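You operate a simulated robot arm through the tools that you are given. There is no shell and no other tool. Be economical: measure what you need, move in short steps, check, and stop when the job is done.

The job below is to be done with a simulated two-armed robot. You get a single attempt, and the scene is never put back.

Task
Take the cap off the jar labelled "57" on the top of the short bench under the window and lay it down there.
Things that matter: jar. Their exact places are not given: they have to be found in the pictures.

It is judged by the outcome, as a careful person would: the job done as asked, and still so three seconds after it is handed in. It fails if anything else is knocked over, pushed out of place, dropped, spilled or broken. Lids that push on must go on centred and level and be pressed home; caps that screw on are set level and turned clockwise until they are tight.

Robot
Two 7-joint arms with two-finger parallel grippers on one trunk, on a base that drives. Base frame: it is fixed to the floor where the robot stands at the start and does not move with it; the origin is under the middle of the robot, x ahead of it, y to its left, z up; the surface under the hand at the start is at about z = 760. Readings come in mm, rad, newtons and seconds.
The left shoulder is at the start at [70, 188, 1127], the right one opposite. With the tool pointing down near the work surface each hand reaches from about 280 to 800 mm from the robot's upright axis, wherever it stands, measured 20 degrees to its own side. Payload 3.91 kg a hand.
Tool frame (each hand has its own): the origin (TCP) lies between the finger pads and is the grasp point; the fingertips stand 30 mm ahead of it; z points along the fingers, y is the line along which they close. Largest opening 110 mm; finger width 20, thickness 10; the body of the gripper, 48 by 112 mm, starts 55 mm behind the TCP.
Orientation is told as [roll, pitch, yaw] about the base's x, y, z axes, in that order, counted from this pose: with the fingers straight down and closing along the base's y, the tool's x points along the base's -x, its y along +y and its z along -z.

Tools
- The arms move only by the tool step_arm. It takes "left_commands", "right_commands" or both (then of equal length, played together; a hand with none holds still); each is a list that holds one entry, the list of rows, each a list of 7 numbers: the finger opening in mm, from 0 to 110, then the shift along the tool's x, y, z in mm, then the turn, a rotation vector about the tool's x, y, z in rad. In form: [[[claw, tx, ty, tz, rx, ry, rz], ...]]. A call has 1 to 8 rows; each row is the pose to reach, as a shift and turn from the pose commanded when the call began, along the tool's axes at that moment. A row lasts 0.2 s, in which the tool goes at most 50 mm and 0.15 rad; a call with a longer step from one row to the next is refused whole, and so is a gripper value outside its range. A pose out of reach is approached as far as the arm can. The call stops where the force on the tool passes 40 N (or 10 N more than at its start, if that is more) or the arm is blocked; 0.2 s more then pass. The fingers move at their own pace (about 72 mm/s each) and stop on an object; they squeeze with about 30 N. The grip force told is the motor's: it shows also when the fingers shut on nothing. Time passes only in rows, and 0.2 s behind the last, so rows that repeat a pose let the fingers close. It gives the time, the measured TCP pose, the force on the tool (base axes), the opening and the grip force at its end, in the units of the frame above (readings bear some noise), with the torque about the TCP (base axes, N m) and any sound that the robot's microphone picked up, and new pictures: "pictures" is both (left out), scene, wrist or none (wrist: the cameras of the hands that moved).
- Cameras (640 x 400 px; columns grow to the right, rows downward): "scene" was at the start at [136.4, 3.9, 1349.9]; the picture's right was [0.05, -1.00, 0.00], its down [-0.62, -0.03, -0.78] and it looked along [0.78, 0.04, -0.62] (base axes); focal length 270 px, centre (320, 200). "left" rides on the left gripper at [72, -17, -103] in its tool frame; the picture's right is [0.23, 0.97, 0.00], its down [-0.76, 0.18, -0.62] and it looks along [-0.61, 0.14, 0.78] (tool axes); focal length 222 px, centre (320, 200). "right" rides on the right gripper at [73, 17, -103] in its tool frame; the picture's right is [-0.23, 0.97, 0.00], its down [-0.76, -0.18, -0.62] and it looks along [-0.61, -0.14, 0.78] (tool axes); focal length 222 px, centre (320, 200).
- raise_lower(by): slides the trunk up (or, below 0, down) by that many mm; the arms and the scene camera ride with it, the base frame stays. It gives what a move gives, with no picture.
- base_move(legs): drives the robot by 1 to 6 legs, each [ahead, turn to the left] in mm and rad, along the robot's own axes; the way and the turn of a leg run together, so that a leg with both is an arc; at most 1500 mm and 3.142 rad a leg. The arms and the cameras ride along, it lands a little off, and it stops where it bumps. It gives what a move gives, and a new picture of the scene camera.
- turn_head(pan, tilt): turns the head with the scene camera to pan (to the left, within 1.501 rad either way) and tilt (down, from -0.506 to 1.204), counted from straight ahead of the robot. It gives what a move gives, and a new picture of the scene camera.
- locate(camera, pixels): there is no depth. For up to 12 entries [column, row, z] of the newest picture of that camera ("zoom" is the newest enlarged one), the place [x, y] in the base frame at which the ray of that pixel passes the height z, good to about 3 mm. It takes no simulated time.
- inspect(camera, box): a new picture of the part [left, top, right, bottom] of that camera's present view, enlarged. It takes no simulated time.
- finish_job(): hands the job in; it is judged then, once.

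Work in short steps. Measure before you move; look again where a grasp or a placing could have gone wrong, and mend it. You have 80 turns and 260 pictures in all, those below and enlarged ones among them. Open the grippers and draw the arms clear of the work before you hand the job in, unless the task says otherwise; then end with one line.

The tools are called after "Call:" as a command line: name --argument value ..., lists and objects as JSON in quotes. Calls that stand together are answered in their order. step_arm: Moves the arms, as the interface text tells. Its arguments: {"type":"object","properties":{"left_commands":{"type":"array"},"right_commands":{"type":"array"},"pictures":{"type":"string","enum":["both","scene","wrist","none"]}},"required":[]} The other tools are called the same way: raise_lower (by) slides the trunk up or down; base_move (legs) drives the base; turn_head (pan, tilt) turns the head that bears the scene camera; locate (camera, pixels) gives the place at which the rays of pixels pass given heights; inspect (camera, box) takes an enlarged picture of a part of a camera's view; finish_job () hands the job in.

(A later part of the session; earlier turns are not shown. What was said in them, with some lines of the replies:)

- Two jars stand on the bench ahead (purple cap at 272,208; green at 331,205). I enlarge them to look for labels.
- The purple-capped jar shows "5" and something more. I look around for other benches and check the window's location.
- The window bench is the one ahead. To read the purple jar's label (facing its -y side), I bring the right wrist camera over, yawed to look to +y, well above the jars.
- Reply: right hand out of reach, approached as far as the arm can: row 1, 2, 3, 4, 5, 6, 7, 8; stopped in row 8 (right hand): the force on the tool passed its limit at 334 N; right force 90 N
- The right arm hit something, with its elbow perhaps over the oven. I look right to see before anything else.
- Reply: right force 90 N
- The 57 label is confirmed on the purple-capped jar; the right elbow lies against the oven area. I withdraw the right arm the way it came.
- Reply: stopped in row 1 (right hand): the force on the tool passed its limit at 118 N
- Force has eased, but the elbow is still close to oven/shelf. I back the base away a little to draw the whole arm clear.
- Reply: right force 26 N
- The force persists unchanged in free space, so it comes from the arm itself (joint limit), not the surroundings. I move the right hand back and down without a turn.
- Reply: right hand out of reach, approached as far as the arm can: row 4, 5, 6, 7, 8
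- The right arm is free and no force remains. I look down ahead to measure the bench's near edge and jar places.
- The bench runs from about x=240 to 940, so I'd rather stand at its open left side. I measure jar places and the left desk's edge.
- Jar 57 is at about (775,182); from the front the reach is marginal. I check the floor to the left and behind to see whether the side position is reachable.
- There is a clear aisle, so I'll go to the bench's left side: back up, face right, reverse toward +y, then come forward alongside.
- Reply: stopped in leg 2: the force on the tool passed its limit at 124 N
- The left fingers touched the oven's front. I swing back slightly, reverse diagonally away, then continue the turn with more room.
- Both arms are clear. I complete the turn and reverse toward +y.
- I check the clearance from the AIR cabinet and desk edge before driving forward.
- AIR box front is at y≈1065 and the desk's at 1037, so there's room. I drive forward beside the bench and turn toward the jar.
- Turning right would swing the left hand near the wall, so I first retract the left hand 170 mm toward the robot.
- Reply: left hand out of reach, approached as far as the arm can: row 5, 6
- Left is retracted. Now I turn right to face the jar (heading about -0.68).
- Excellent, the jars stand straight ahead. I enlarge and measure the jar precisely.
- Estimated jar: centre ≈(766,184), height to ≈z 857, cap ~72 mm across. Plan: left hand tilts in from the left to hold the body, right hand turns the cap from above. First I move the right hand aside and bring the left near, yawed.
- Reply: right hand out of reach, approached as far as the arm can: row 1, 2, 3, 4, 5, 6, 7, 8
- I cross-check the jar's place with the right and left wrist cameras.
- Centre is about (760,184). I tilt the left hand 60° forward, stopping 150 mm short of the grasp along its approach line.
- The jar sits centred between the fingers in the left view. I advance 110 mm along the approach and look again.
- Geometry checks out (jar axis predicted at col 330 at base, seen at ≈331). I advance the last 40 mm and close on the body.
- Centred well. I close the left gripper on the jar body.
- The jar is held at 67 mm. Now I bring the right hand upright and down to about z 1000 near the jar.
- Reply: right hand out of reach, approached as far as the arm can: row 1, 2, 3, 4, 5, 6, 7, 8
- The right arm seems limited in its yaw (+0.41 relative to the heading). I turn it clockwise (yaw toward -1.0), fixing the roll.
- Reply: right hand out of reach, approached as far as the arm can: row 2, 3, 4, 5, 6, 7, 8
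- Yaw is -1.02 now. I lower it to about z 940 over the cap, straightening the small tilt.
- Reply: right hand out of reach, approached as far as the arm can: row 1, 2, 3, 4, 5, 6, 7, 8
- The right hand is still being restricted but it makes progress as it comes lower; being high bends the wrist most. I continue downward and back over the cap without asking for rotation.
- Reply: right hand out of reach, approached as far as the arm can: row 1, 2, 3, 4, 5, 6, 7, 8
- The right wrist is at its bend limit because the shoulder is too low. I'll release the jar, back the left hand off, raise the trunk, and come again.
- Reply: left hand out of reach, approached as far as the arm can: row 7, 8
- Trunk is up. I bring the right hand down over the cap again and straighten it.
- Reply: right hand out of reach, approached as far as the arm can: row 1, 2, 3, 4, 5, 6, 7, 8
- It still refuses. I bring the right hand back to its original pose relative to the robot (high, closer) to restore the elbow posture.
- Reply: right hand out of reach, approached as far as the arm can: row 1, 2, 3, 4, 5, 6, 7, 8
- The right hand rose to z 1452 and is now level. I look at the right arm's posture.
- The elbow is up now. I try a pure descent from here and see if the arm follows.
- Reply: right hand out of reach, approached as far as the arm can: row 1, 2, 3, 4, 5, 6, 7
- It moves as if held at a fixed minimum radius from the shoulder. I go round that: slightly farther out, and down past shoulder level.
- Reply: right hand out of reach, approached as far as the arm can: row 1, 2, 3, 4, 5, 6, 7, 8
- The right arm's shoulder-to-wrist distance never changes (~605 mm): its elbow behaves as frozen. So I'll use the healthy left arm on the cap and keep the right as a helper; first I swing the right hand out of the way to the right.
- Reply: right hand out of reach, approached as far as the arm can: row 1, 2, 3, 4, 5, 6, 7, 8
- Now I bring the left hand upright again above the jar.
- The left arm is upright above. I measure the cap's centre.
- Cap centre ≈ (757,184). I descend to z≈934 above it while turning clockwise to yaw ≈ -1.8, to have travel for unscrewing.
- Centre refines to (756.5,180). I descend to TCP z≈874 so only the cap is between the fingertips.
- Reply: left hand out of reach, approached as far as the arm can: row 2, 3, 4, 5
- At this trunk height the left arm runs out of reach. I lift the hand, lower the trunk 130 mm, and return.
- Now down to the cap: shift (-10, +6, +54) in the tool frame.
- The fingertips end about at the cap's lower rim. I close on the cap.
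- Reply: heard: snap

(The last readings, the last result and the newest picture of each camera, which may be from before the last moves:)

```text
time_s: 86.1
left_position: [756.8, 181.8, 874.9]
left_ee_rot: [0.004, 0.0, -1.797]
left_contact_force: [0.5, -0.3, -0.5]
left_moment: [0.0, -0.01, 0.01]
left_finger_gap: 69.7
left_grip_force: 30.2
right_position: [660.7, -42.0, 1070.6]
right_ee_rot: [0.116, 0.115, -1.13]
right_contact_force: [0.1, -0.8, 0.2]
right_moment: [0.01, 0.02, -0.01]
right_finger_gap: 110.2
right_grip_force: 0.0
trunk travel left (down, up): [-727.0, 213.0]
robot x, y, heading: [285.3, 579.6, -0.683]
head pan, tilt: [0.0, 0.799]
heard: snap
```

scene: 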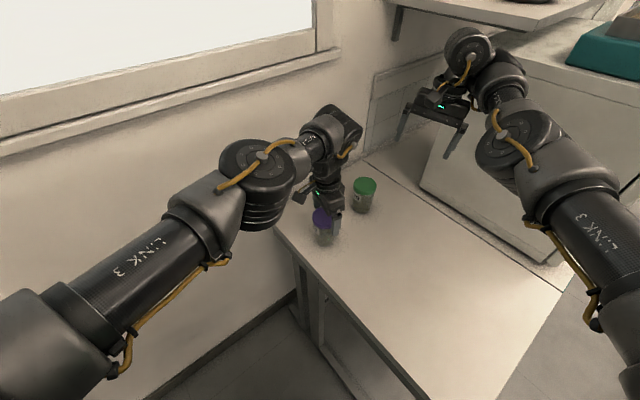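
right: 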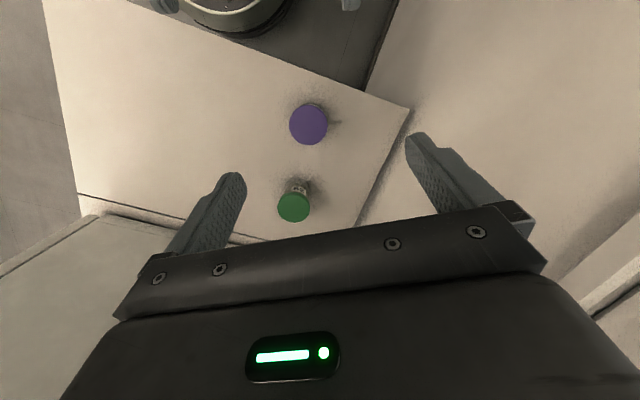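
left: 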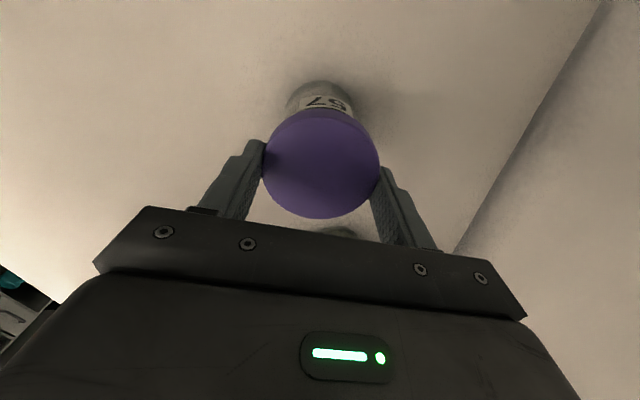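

Gripped at 69.7 mm, with a "snap" heard. I turn counter-clockwise (yaw +) gently by 0.6 rad and watch the torque.

Call:
step_arm --left_commands '[[[55, 0, 0, 0, 0, 0, -0.1], [55, 0, 0, 0, 0, 0, -0.2], [55, 0, 0, 0, 0, 0, -0.3], [55, 0, 0, 0, 0, 0, -0.4], [55, 0, 0, 0, 0, 0, -0.5], [55, 0, 0, 0, 0, 0, -0.6]]]' --pictures "both"

Call:
inspect --camera "scene" --box '[270, 170, 400, 260]'

```text
time_s: 87.5
left_position: [756.2, 182.0, 875.9]
left_ee_rot: [0.001, -0.001, -1.196]
left_contact_force: [-0.6, -0.1, 0.6]
left_moment: [-0.02, -0.03, -0.02]
left_finger_gap: 69.6
left_grip_force: 29.9
right_position: [659.8, -40.8, 1070.0]
right_ee_rot: [0.116, 0.115, -1.131]
right_contact_force: [0.3, 0.4, 0.1]
right_moment: [-0.04, 0.02, 0.0]
right_finger_gap: 110.0
right_grip_force: 0.0
trunk travel left (down, up): [-727.0, 213.0]
robot x, y, heading: [286.3, 584.2, -0.686]
head pan, tilt: [0.0, 0.799]
```

scene: 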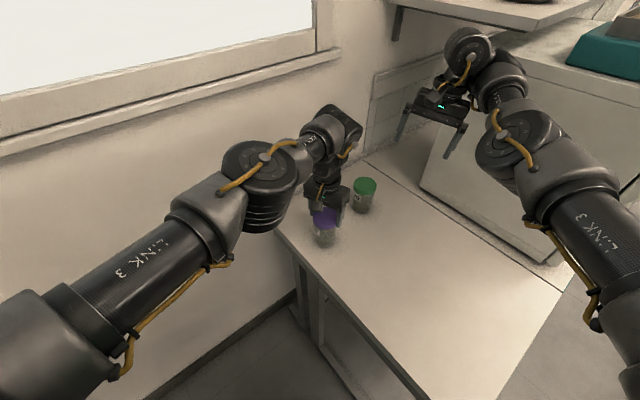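
left: 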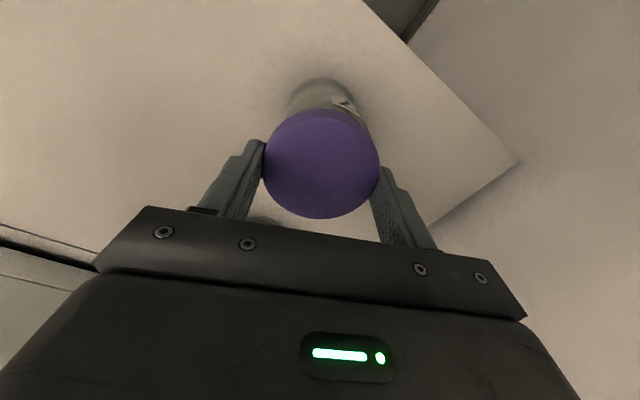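

```text
4.44 times, centred on (335, 215) of scene
```

zoom: 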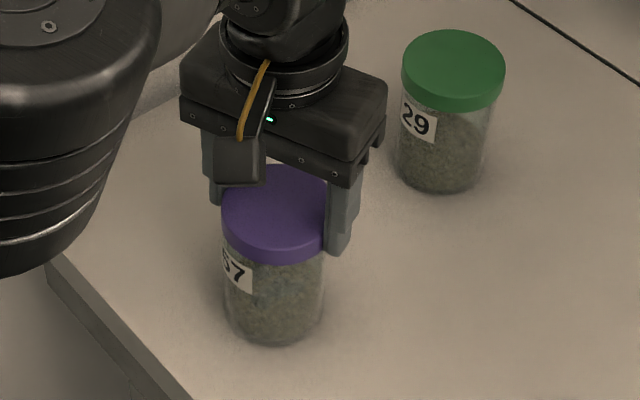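

The label stayed put, so the cap is turning on the jar with little torque. I keep turning counter-clockwise.

Call:
step_arm --left_commands '[[[55, 0, 0, 0, 0, 0, -0.14], [55, 0, 0, 0, 0, 0, -0.28], [55, 0, 0, 0, 0, 0, -0.42], [55, 0, 0, 0, 0, 0, -0.56], [55, 0, 0, 0, 0, 0, -0.7], [55, 0, 0, 0, 0, 0, -0.84], [55, 0, 0, 0, 0, 0, -0.98], [55, 0, 0, 0, 0, 0, -1.12]]]' --pictures "scene"

Call:
inspect --camera "scene" --box '[270, 170, 400, 260]'

```text
time_s: 89.3
left_position: [756.1, 180.4, 875.1]
left_ee_rot: [0.001, -0.003, -0.074]
left_contact_force: [0.1, 0.6, 0.0]
left_moment: [0.04, -0.06, 0.02]
left_finger_gap: 69.7
left_grip_force: 29.9
right_position: [659.1, -41.0, 1070.3]
right_ee_rot: [0.115, 0.115, -1.131]
right_contact_force: [0.1, -0.4, 0.6]
right_moment: [-0.02, 0.04, -0.01]
right_finger_gap: 110.1
right_grip_force: 0.1
trunk travel left (down, up): [-727.0, 213.0]
robot x, y, heading: [284.3, 582.0, -0.68]
head pan, tilt: [0.0, 0.799]
```

scene: 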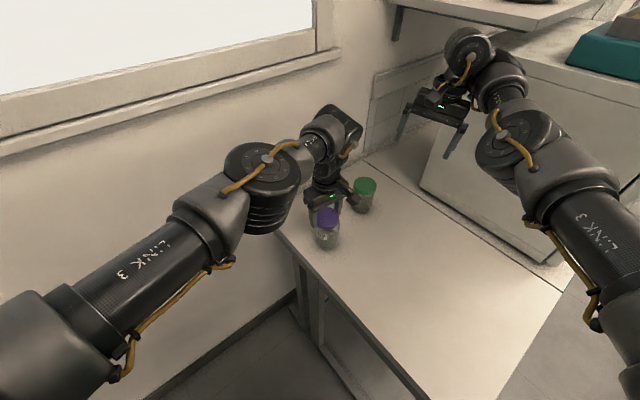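

```text
4.44 times, centred on (335, 215) of scene
```

zoom: 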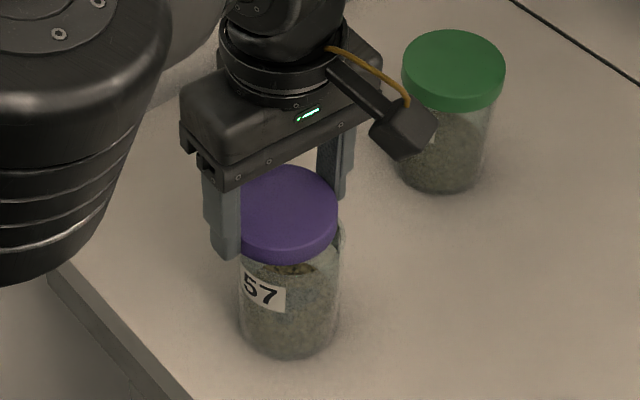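

The cap now appears loose (the jar's rim shows at its right side). I lift slowly and check.

Call:
step_arm --left_commands '[[[55, 0, 0, -3, 0, 0, 0], [55, 0, 0, -6, 0, 0, 0], [55, 0, 0, -10, 0, 0, 0]]]' --pictures "both"

Call:
inspect --camera "scene" --box '[270, 170, 400, 260]'

```text
time_s: 90.1
left_position: [756.7, 181.6, 886.0]
left_ee_rot: [-0.001, -0.004, -0.076]
left_contact_force: [-0.1, -1.1, -0.8]
left_moment: [-0.01, -0.01, 0.03]
left_finger_gap: 69.7
left_grip_force: 30.3
right_position: [660.3, -41.2, 1069.9]
right_ee_rot: [0.115, 0.117, -1.132]
right_contact_force: [-0.8, -0.4, -0.9]
right_moment: [-0.01, 0.03, 0.0]
right_finger_gap: 110.0
right_grip_force: 0.1
trunk travel left (down, up): [-727.0, 213.0]
robot x, y, heading: [286.0, 580.0, -0.682]
head pan, tilt: [0.0, 0.799]
```

scene: 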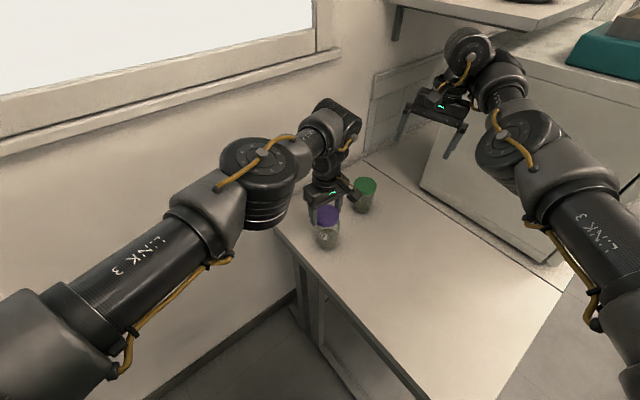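
left: 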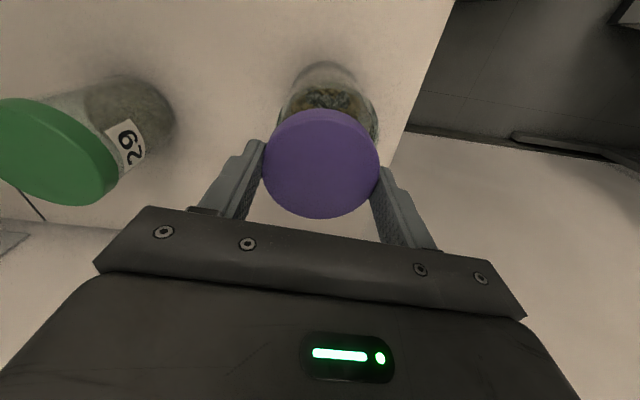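

```text
4.44 times, centred on (335, 215) of scene
```

zoom: 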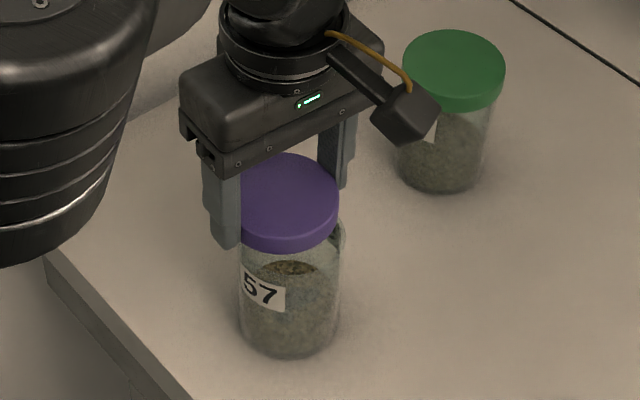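

The cap lifts off cleanly and the jar stays. I raise it further.

Call:
step_arm --left_commands '[[[55, 0, 0, -10, 0, 0, 0], [55, 0, 0, -25, 0, 0, 0], [55, 0, 0, -45, 0, 0, 0], [55, 0, 0, -65, 0, 0, 0], [55, 0, 0, -80, 0, 0, 0]]]' --pictures "both"

Call:
inspect --camera "scene" --box '[270, 150, 400, 260]'

```text
time_s: 91.3
left_position: [759.1, 178.8, 965.3]
left_ee_rot: [0.002, -0.002, -0.077]
left_contact_force: [-0.1, 0.0, -0.6]
left_moment: [-0.01, -0.01, 0.02]
left_finger_gap: 69.8
left_grip_force: 29.4
left hand out of reach, approached as far as the arm can: row 5
right_position: [658.9, -40.7, 1070.1]
right_ee_rot: [0.114, 0.116, -1.131]
right_contact_force: [-0.1, -0.7, -0.8]
right_moment: [0.03, 0.01, 0.02]
right_finger_gap: 110.2
right_grip_force: 0.1
trunk travel left (down, up): [-727.0, 213.0]
robot x, y, heading: [287.4, 584.3, -0.685]
head pan, tilt: [0.0, 0.799]
```

scene: 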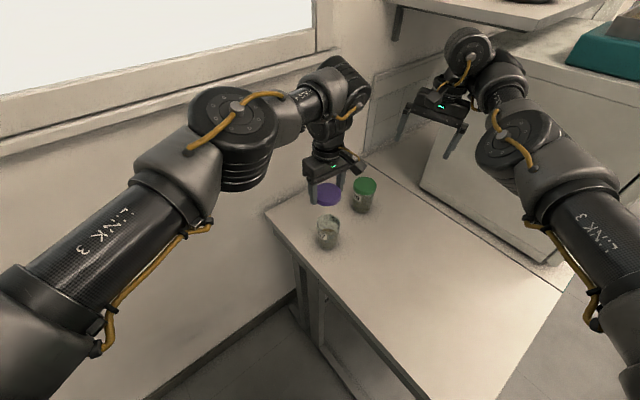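
left: 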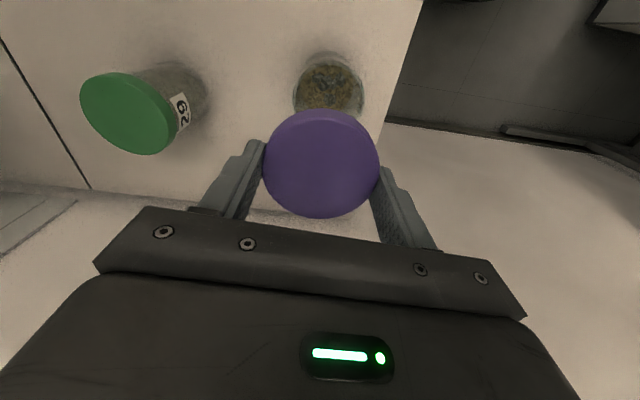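

```text
3.64 times, centred on (335, 205) of scene
```

zoom: 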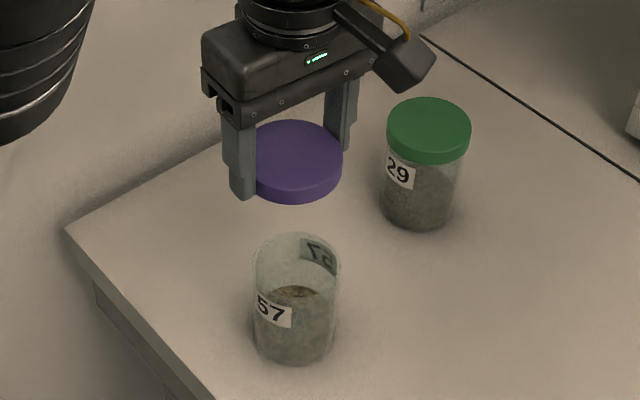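

The cap is off and the jar stands with its label. I carry the cap to an empty spot at about (600,120), rotating the wrist back.

Call:
step_arm --left_commands '[[[55, 20, -9, 0, 0, 0, 0.08], [55, 40, -18, 0, 0, 0, 0.16], [55, 60, -27, 0, 0, 0, 0.24], [55, 80, -36, 0, 0, 0, 0.32], [55, 100, -45, 0, 0, 0, 0.4], [55, 120, -54, 10, 0, 0, 0.48], [55, 140, -63, 20, 0, 0, 0.56], [55, 154, -71, 30, 0, 0, 0.6]]]' --pictures "scene"

Call:
inspect --camera "scene" --box '[260, 150, 460, 275]'

```text
time_s: 93.1
left_position: [614.9, 160.2, 940.8]
left_ee_rot: [0.002, -0.004, -0.663]
left_contact_force: [0.1, 0.6, -0.5]
left_moment: [-0.01, -0.02, -0.02]
left_finger_gap: 69.5
left_grip_force: 29.7
left hand out of reach, approached as far as the arm can: row 4, 5, 6, 7, 8
right_position: [658.7, -41.6, 1070.2]
right_ee_rot: [0.117, 0.116, -1.13]
right_contact_force: [0.0, -0.3, 0.0]
right_moment: [0.02, 0.01, -0.01]
right_finger_gap: 110.0
right_grip_force: 0.0
trunk travel left (down, up): [-727.0, 213.0]
robot x, y, heading: [286.4, 581.7, -0.678]
head pan, tilt: [0.0, 0.799]
```

scene: 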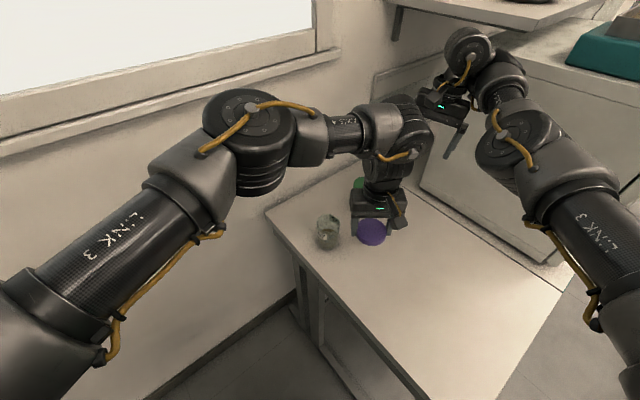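

```text
3.20 times, centred on (360, 212) of scene
```

zoom: 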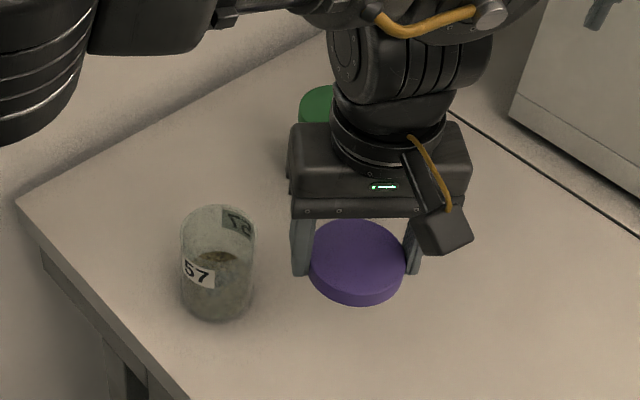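

(615,160) is a clear spot, about 140 mm from the jar. I descend straight there.

Call:
step_arm --left_commands '[[[55, 0, 0, 25, 0, 0, 0], [55, 0, 0, 50, 0, 0, 0], [55, 0, 0, 75, 0, 0, 0], [55, 0, 0, 100, 0, 0, 0], [55, 0, 0, 120, 0, 0, 0], [55, 0, 0, 130, 0, 0, 0]]]' --pictures "scene"

Call:
inspect --camera "scene" --box '[280, 180, 440, 280]'

```text
time_s: 94.5
left_position: [619.6, 172.3, 807.1]
left_ee_rot: [-0.001, -0.004, -0.678]
left_contact_force: [-0.1, 0.2, -0.2]
left_moment: [0.03, -0.01, 0.01]
left_finger_gap: 69.8
left_grip_force: 29.5
left hand out of reach, approached as far as the arm can: row 3, 4, 5, 6
right_position: [660.3, -41.3, 1069.8]
right_ee_rot: [0.114, 0.116, -1.132]
right_contact_force: [0.4, 0.4, 0.8]
right_moment: [0.01, 0.0, -0.02]
right_finger_gap: 109.9
right_grip_force: 0.2
trunk travel left (down, up): [-727.0, 213.0]
robot x, y, heading: [283.0, 582.7, -0.681]
head pan, tilt: [0.0, 0.799]
```

scene: 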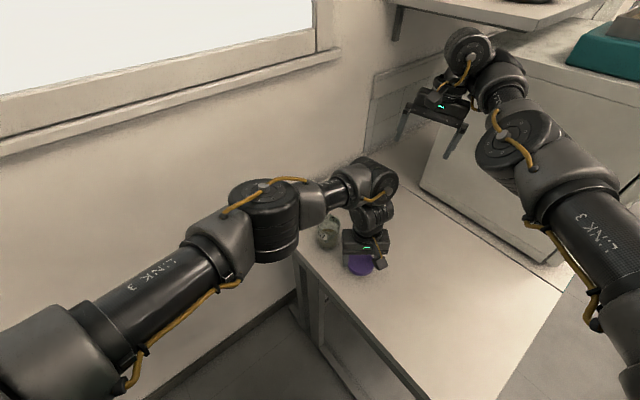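

```text
4.00 times, centred on (360, 230) of scene
```

zoom: 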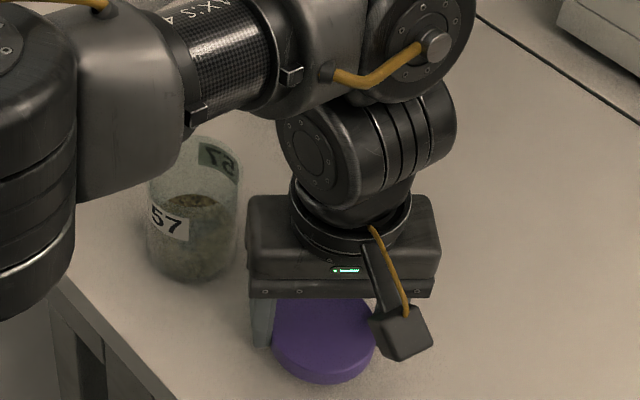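

Cap bottom should be about 12 mm above the bench. I lower gently until contact.

Call:
step_arm --left_commands '[[[55, 0, 0, 4, 0, 0, 0], [55, 0, 0, 8, 0, 0, 0], [55, 0, 0, 11, 0, 0, 0], [55, 0, 0, 14, 0, 0, 0]]]' --pictures "both"

Call:
inspect --camera "scene" --box '[320, 220, 400, 280]'

```text
time_s: 95.5
left_position: [621.3, 173.7, 795.3]
left_ee_rot: [-0.004, -0.002, -0.677]
left_contact_force: [-0.2, -0.4, -0.6]
left_moment: [0.01, 0.0, 0.01]
left_finger_gap: 69.8
left_grip_force: 29.3
left hand out of reach, approached as far as the arm can: row 3
right_position: [659.6, -41.4, 1069.6]
right_ee_rot: [0.115, 0.115, -1.131]
right_contact_force: [0.1, -1.3, 0.5]
right_moment: [-0.02, -0.02, -0.04]
right_finger_gap: 110.0
right_grip_force: 0.0
trunk travel left (down, up): [-727.0, 213.0]
robot x, y, heading: [285.0, 577.9, -0.681]
head pan, tilt: [0.0, 0.799]
```

scene: 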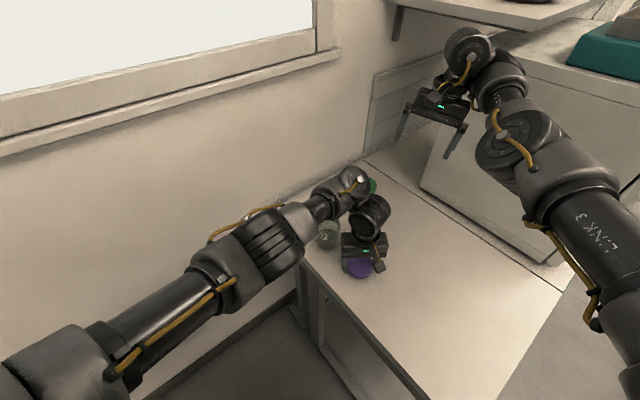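
left: 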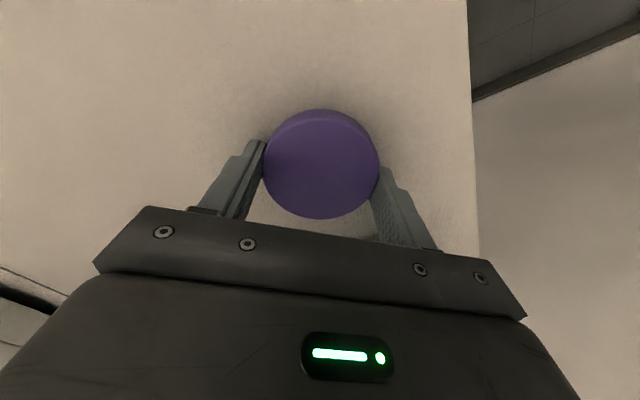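

```text
6.67 times, centred on (360, 250) of scene
```

zoom: 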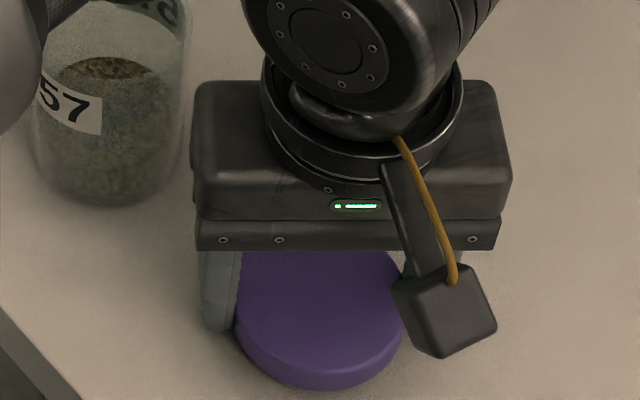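

No contact force yet. I go on in small steps.

Call:
step_arm --left_commands '[[[55, 0, 0, 2, 0, 0, 0], [55, 0, 0, 4, 0, 0, 0], [55, 0, 0, 6, 0, 0, 0]]]' --pictures "wrist"

```text
time_s: 96.3
left_position: [621.6, 175.0, 790.7]
left_ee_rot: [0.0, -0.007, -0.673]
left_contact_force: [-3.0, 1.4, 19.3]
left_moment: [0.34, 0.13, 0.39]
left_finger_gap: 69.3
left_grip_force: 30.0
right_position: [658.6, -40.2, 1071.7]
right_ee_rot: [0.119, 0.113, -1.131]
right_contact_force: [0.3, -0.2, 0.1]
right_moment: [-0.01, -0.03, -0.03]
right_finger_gap: 110.0
right_grip_force: 0.0
trunk travel left (down, up): [-727.0, 213.0]
robot x, y, heading: [284.8, 586.7, -0.679]
head pan, tilt: [0.0, 0.799]
```

left: 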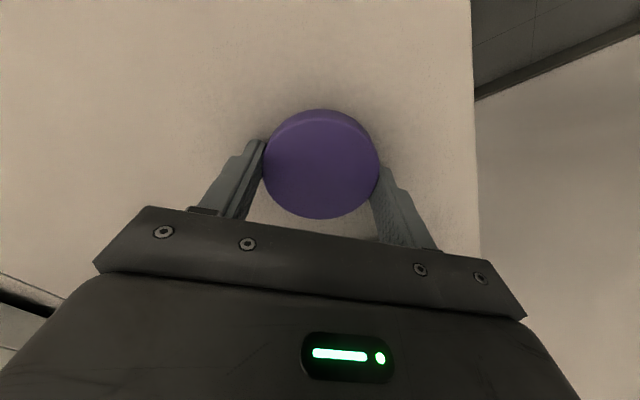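

Contact at 19 N. I ease up 1 mm, open the fingers to 95 mm, then rise straight up a little.

Call:
step_arm --left_commands '[[[55, 0, 0, -1, 0, 0, 0], [75, 0, 0, -1, 0, 0, 0], [95, 0, 0, -1, 0, 0, 0], [95, 0, 0, -1, 0, 0, 0], [95, 0, 0, -10, 0, 0, 0], [95, 0, 0, -25, 0, 0, 0], [95, 0, 0, -45, 0, 0, 0], [95, 0, 0, -65, 0, 0, 0]]]' --pictures "both"

```text
time_s: 98.1
left_position: [618.5, 172.9, 854.1]
left_ee_rot: [0.001, -0.002, -0.676]
left_contact_force: [0.6, 0.1, 0.3]
left_moment: [0.0, -0.04, -0.02]
left_finger_gap: 94.9
left_grip_force: 0.0
right_position: [659.6, -40.7, 1071.6]
right_ee_rot: [0.115, 0.114, -1.13]
right_contact_force: [0.6, -0.2, 1.0]
right_moment: [0.01, -0.01, 0.0]
right_finger_gap: 110.2
right_grip_force: 0.2
trunk travel left (down, up): [-727.0, 213.0]
robot x, y, heading: [285.0, 585.0, -0.68]
head pan, tilt: [0.0, 0.799]
```

scene: 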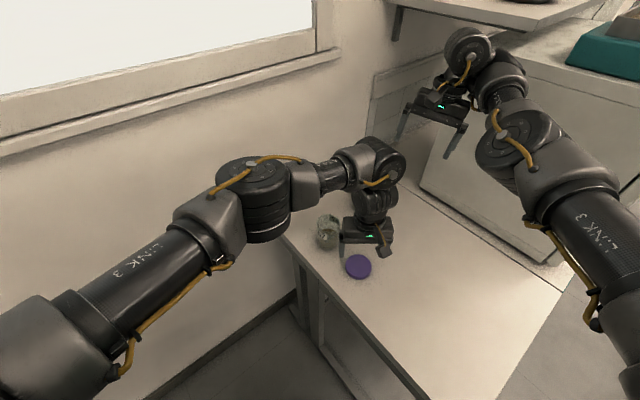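
left: 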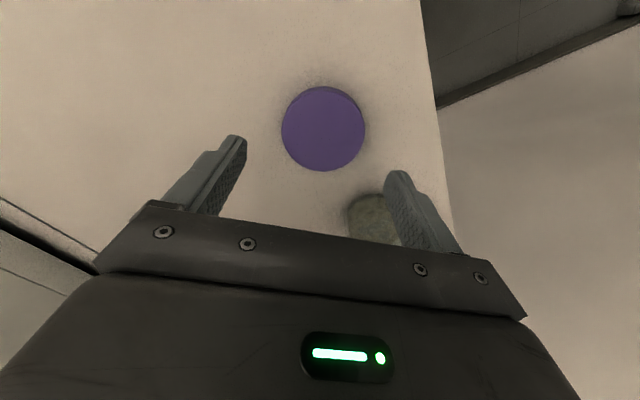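

The cap lies flat on the bench. I raise the left hand straight up, clear of everything.

Call:
step_arm --left_commands '[[[95, 0, 0, -25, 0, 0, 0], [95, 0, 0, -55, 0, 0, 0], [95, 0, 0, -85, 0, 0, 0], [95, 0, 0, -115, 0, 0, 0], [95, 0, 0, -145, 0, 0, 0], [95, 0, 0, -165, 0, 0, 0]]]' --pictures "scene"

Call:
raise_lower --by 150

Call:
turn_head --pan 0.0 --tilt 0.95

Call:
inspect --camera "scene" --box '[240, 120, 480, 270]'

```text
time_s: 99.5
left_position: [618.2, 173.7, 1020.4]
left_ee_rot: [0.002, -0.003, -0.675]
left_contact_force: [-0.3, 0.7, 0.1]
left_moment: [0.01, 0.01, 0.01]
left_finger_gap: 95.0
left_grip_force: 0.0
right_position: [658.2, -41.9, 1069.2]
right_ee_rot: [0.115, 0.113, -1.131]
right_contact_force: [0.9, 0.2, 0.7]
right_moment: [0.01, 0.01, 0.0]
right_finger_gap: 110.0
right_grip_force: 0.0
trunk travel left (down, up): [-727.0, 213.0]
robot x, y, heading: [286.1, 583.4, -0.682]
head pan, tilt: [0.0, 0.799]
```

scene: 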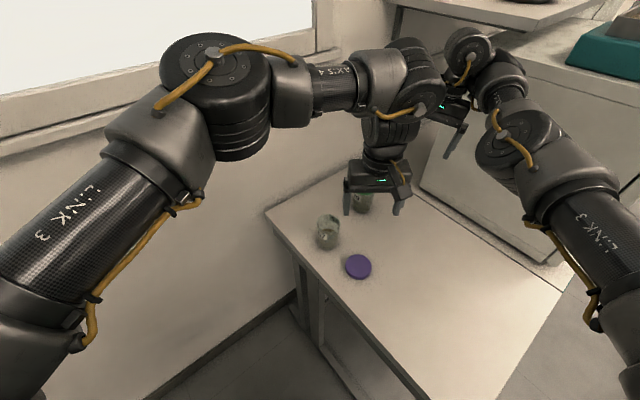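

```text
time_s: 101.2
left_position: [619.9, 173.3, 1168.3]
left_ee_rot: [0.002, -0.004, -0.677]
left_contact_force: [-0.5, -0.1, 0.4]
left_moment: [-0.01, 0.02, 0.01]
left_finger_gap: 95.0
left_grip_force: 0.0
right_position: [660.1, -41.3, 1220.0]
right_ee_rot: [0.113, 0.115, -1.13]
right_contact_force: [-0.5, -0.1, 0.0]
right_moment: [0.0, 0.0, 0.0]
right_finger_gap: 110.0
right_grip_force: 0.1
trunk travel left (down, up): [-877.0, 63.0]
robot x, y, heading: [286.3, 583.2, -0.686]
head pan, tilt: [0.0, 0.799]
```

```text
time_s: 101.9
left_position: [619.5, 172.8, 1168.6]
left_ee_rot: [0.002, -0.005, -0.677]
left_contact_force: [0.2, -0.5, 0.0]
left_moment: [0.02, 0.02, -0.03]
left_finger_gap: 94.8
left_grip_force: 0.0
right_position: [659.5, -41.5, 1220.4]
right_ee_rot: [0.116, 0.115, -1.131]
right_contact_force: [-0.1, 0.0, -0.2]
right_moment: [-0.02, 0.02, -0.03]
right_finger_gap: 109.9
right_grip_force: 0.1
trunk travel left (down, up): [-877.0, 63.0]
robot x, y, heading: [283.7, 584.7, -0.681]
head pan, tilt: [0.0, 0.949]
```

scene: 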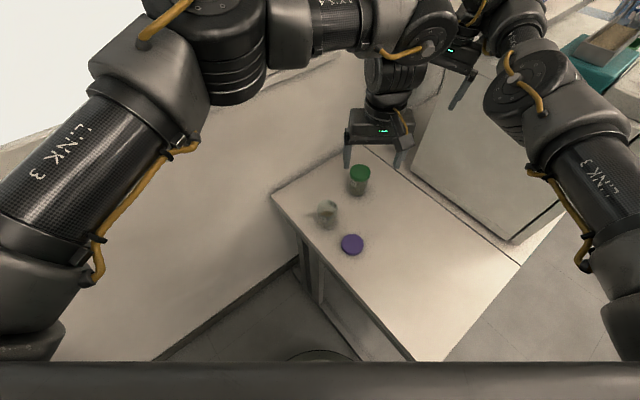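

```text
2.67 times, centred on (360, 195) of scene
```

zoom: 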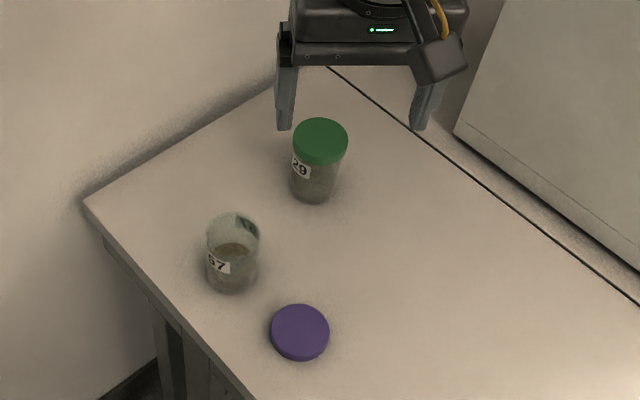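

The cap lies flat on the bench, jar 57 stands open and upright, jar 29 is untouched, and both hands are open and well clear. I hand it in.

Call:
finish_job

```text
The job is handed in.
```

The cap is off the jar labelled "57" and lies flat on the short bench beside it. The open jar is upright, about 10 mm from where it stood. On the way, the right arm met an unexplained 334 N force, probably within itself, and the left fingers bumped the oven front at 124 N. I saw nothing moved or knocked over.
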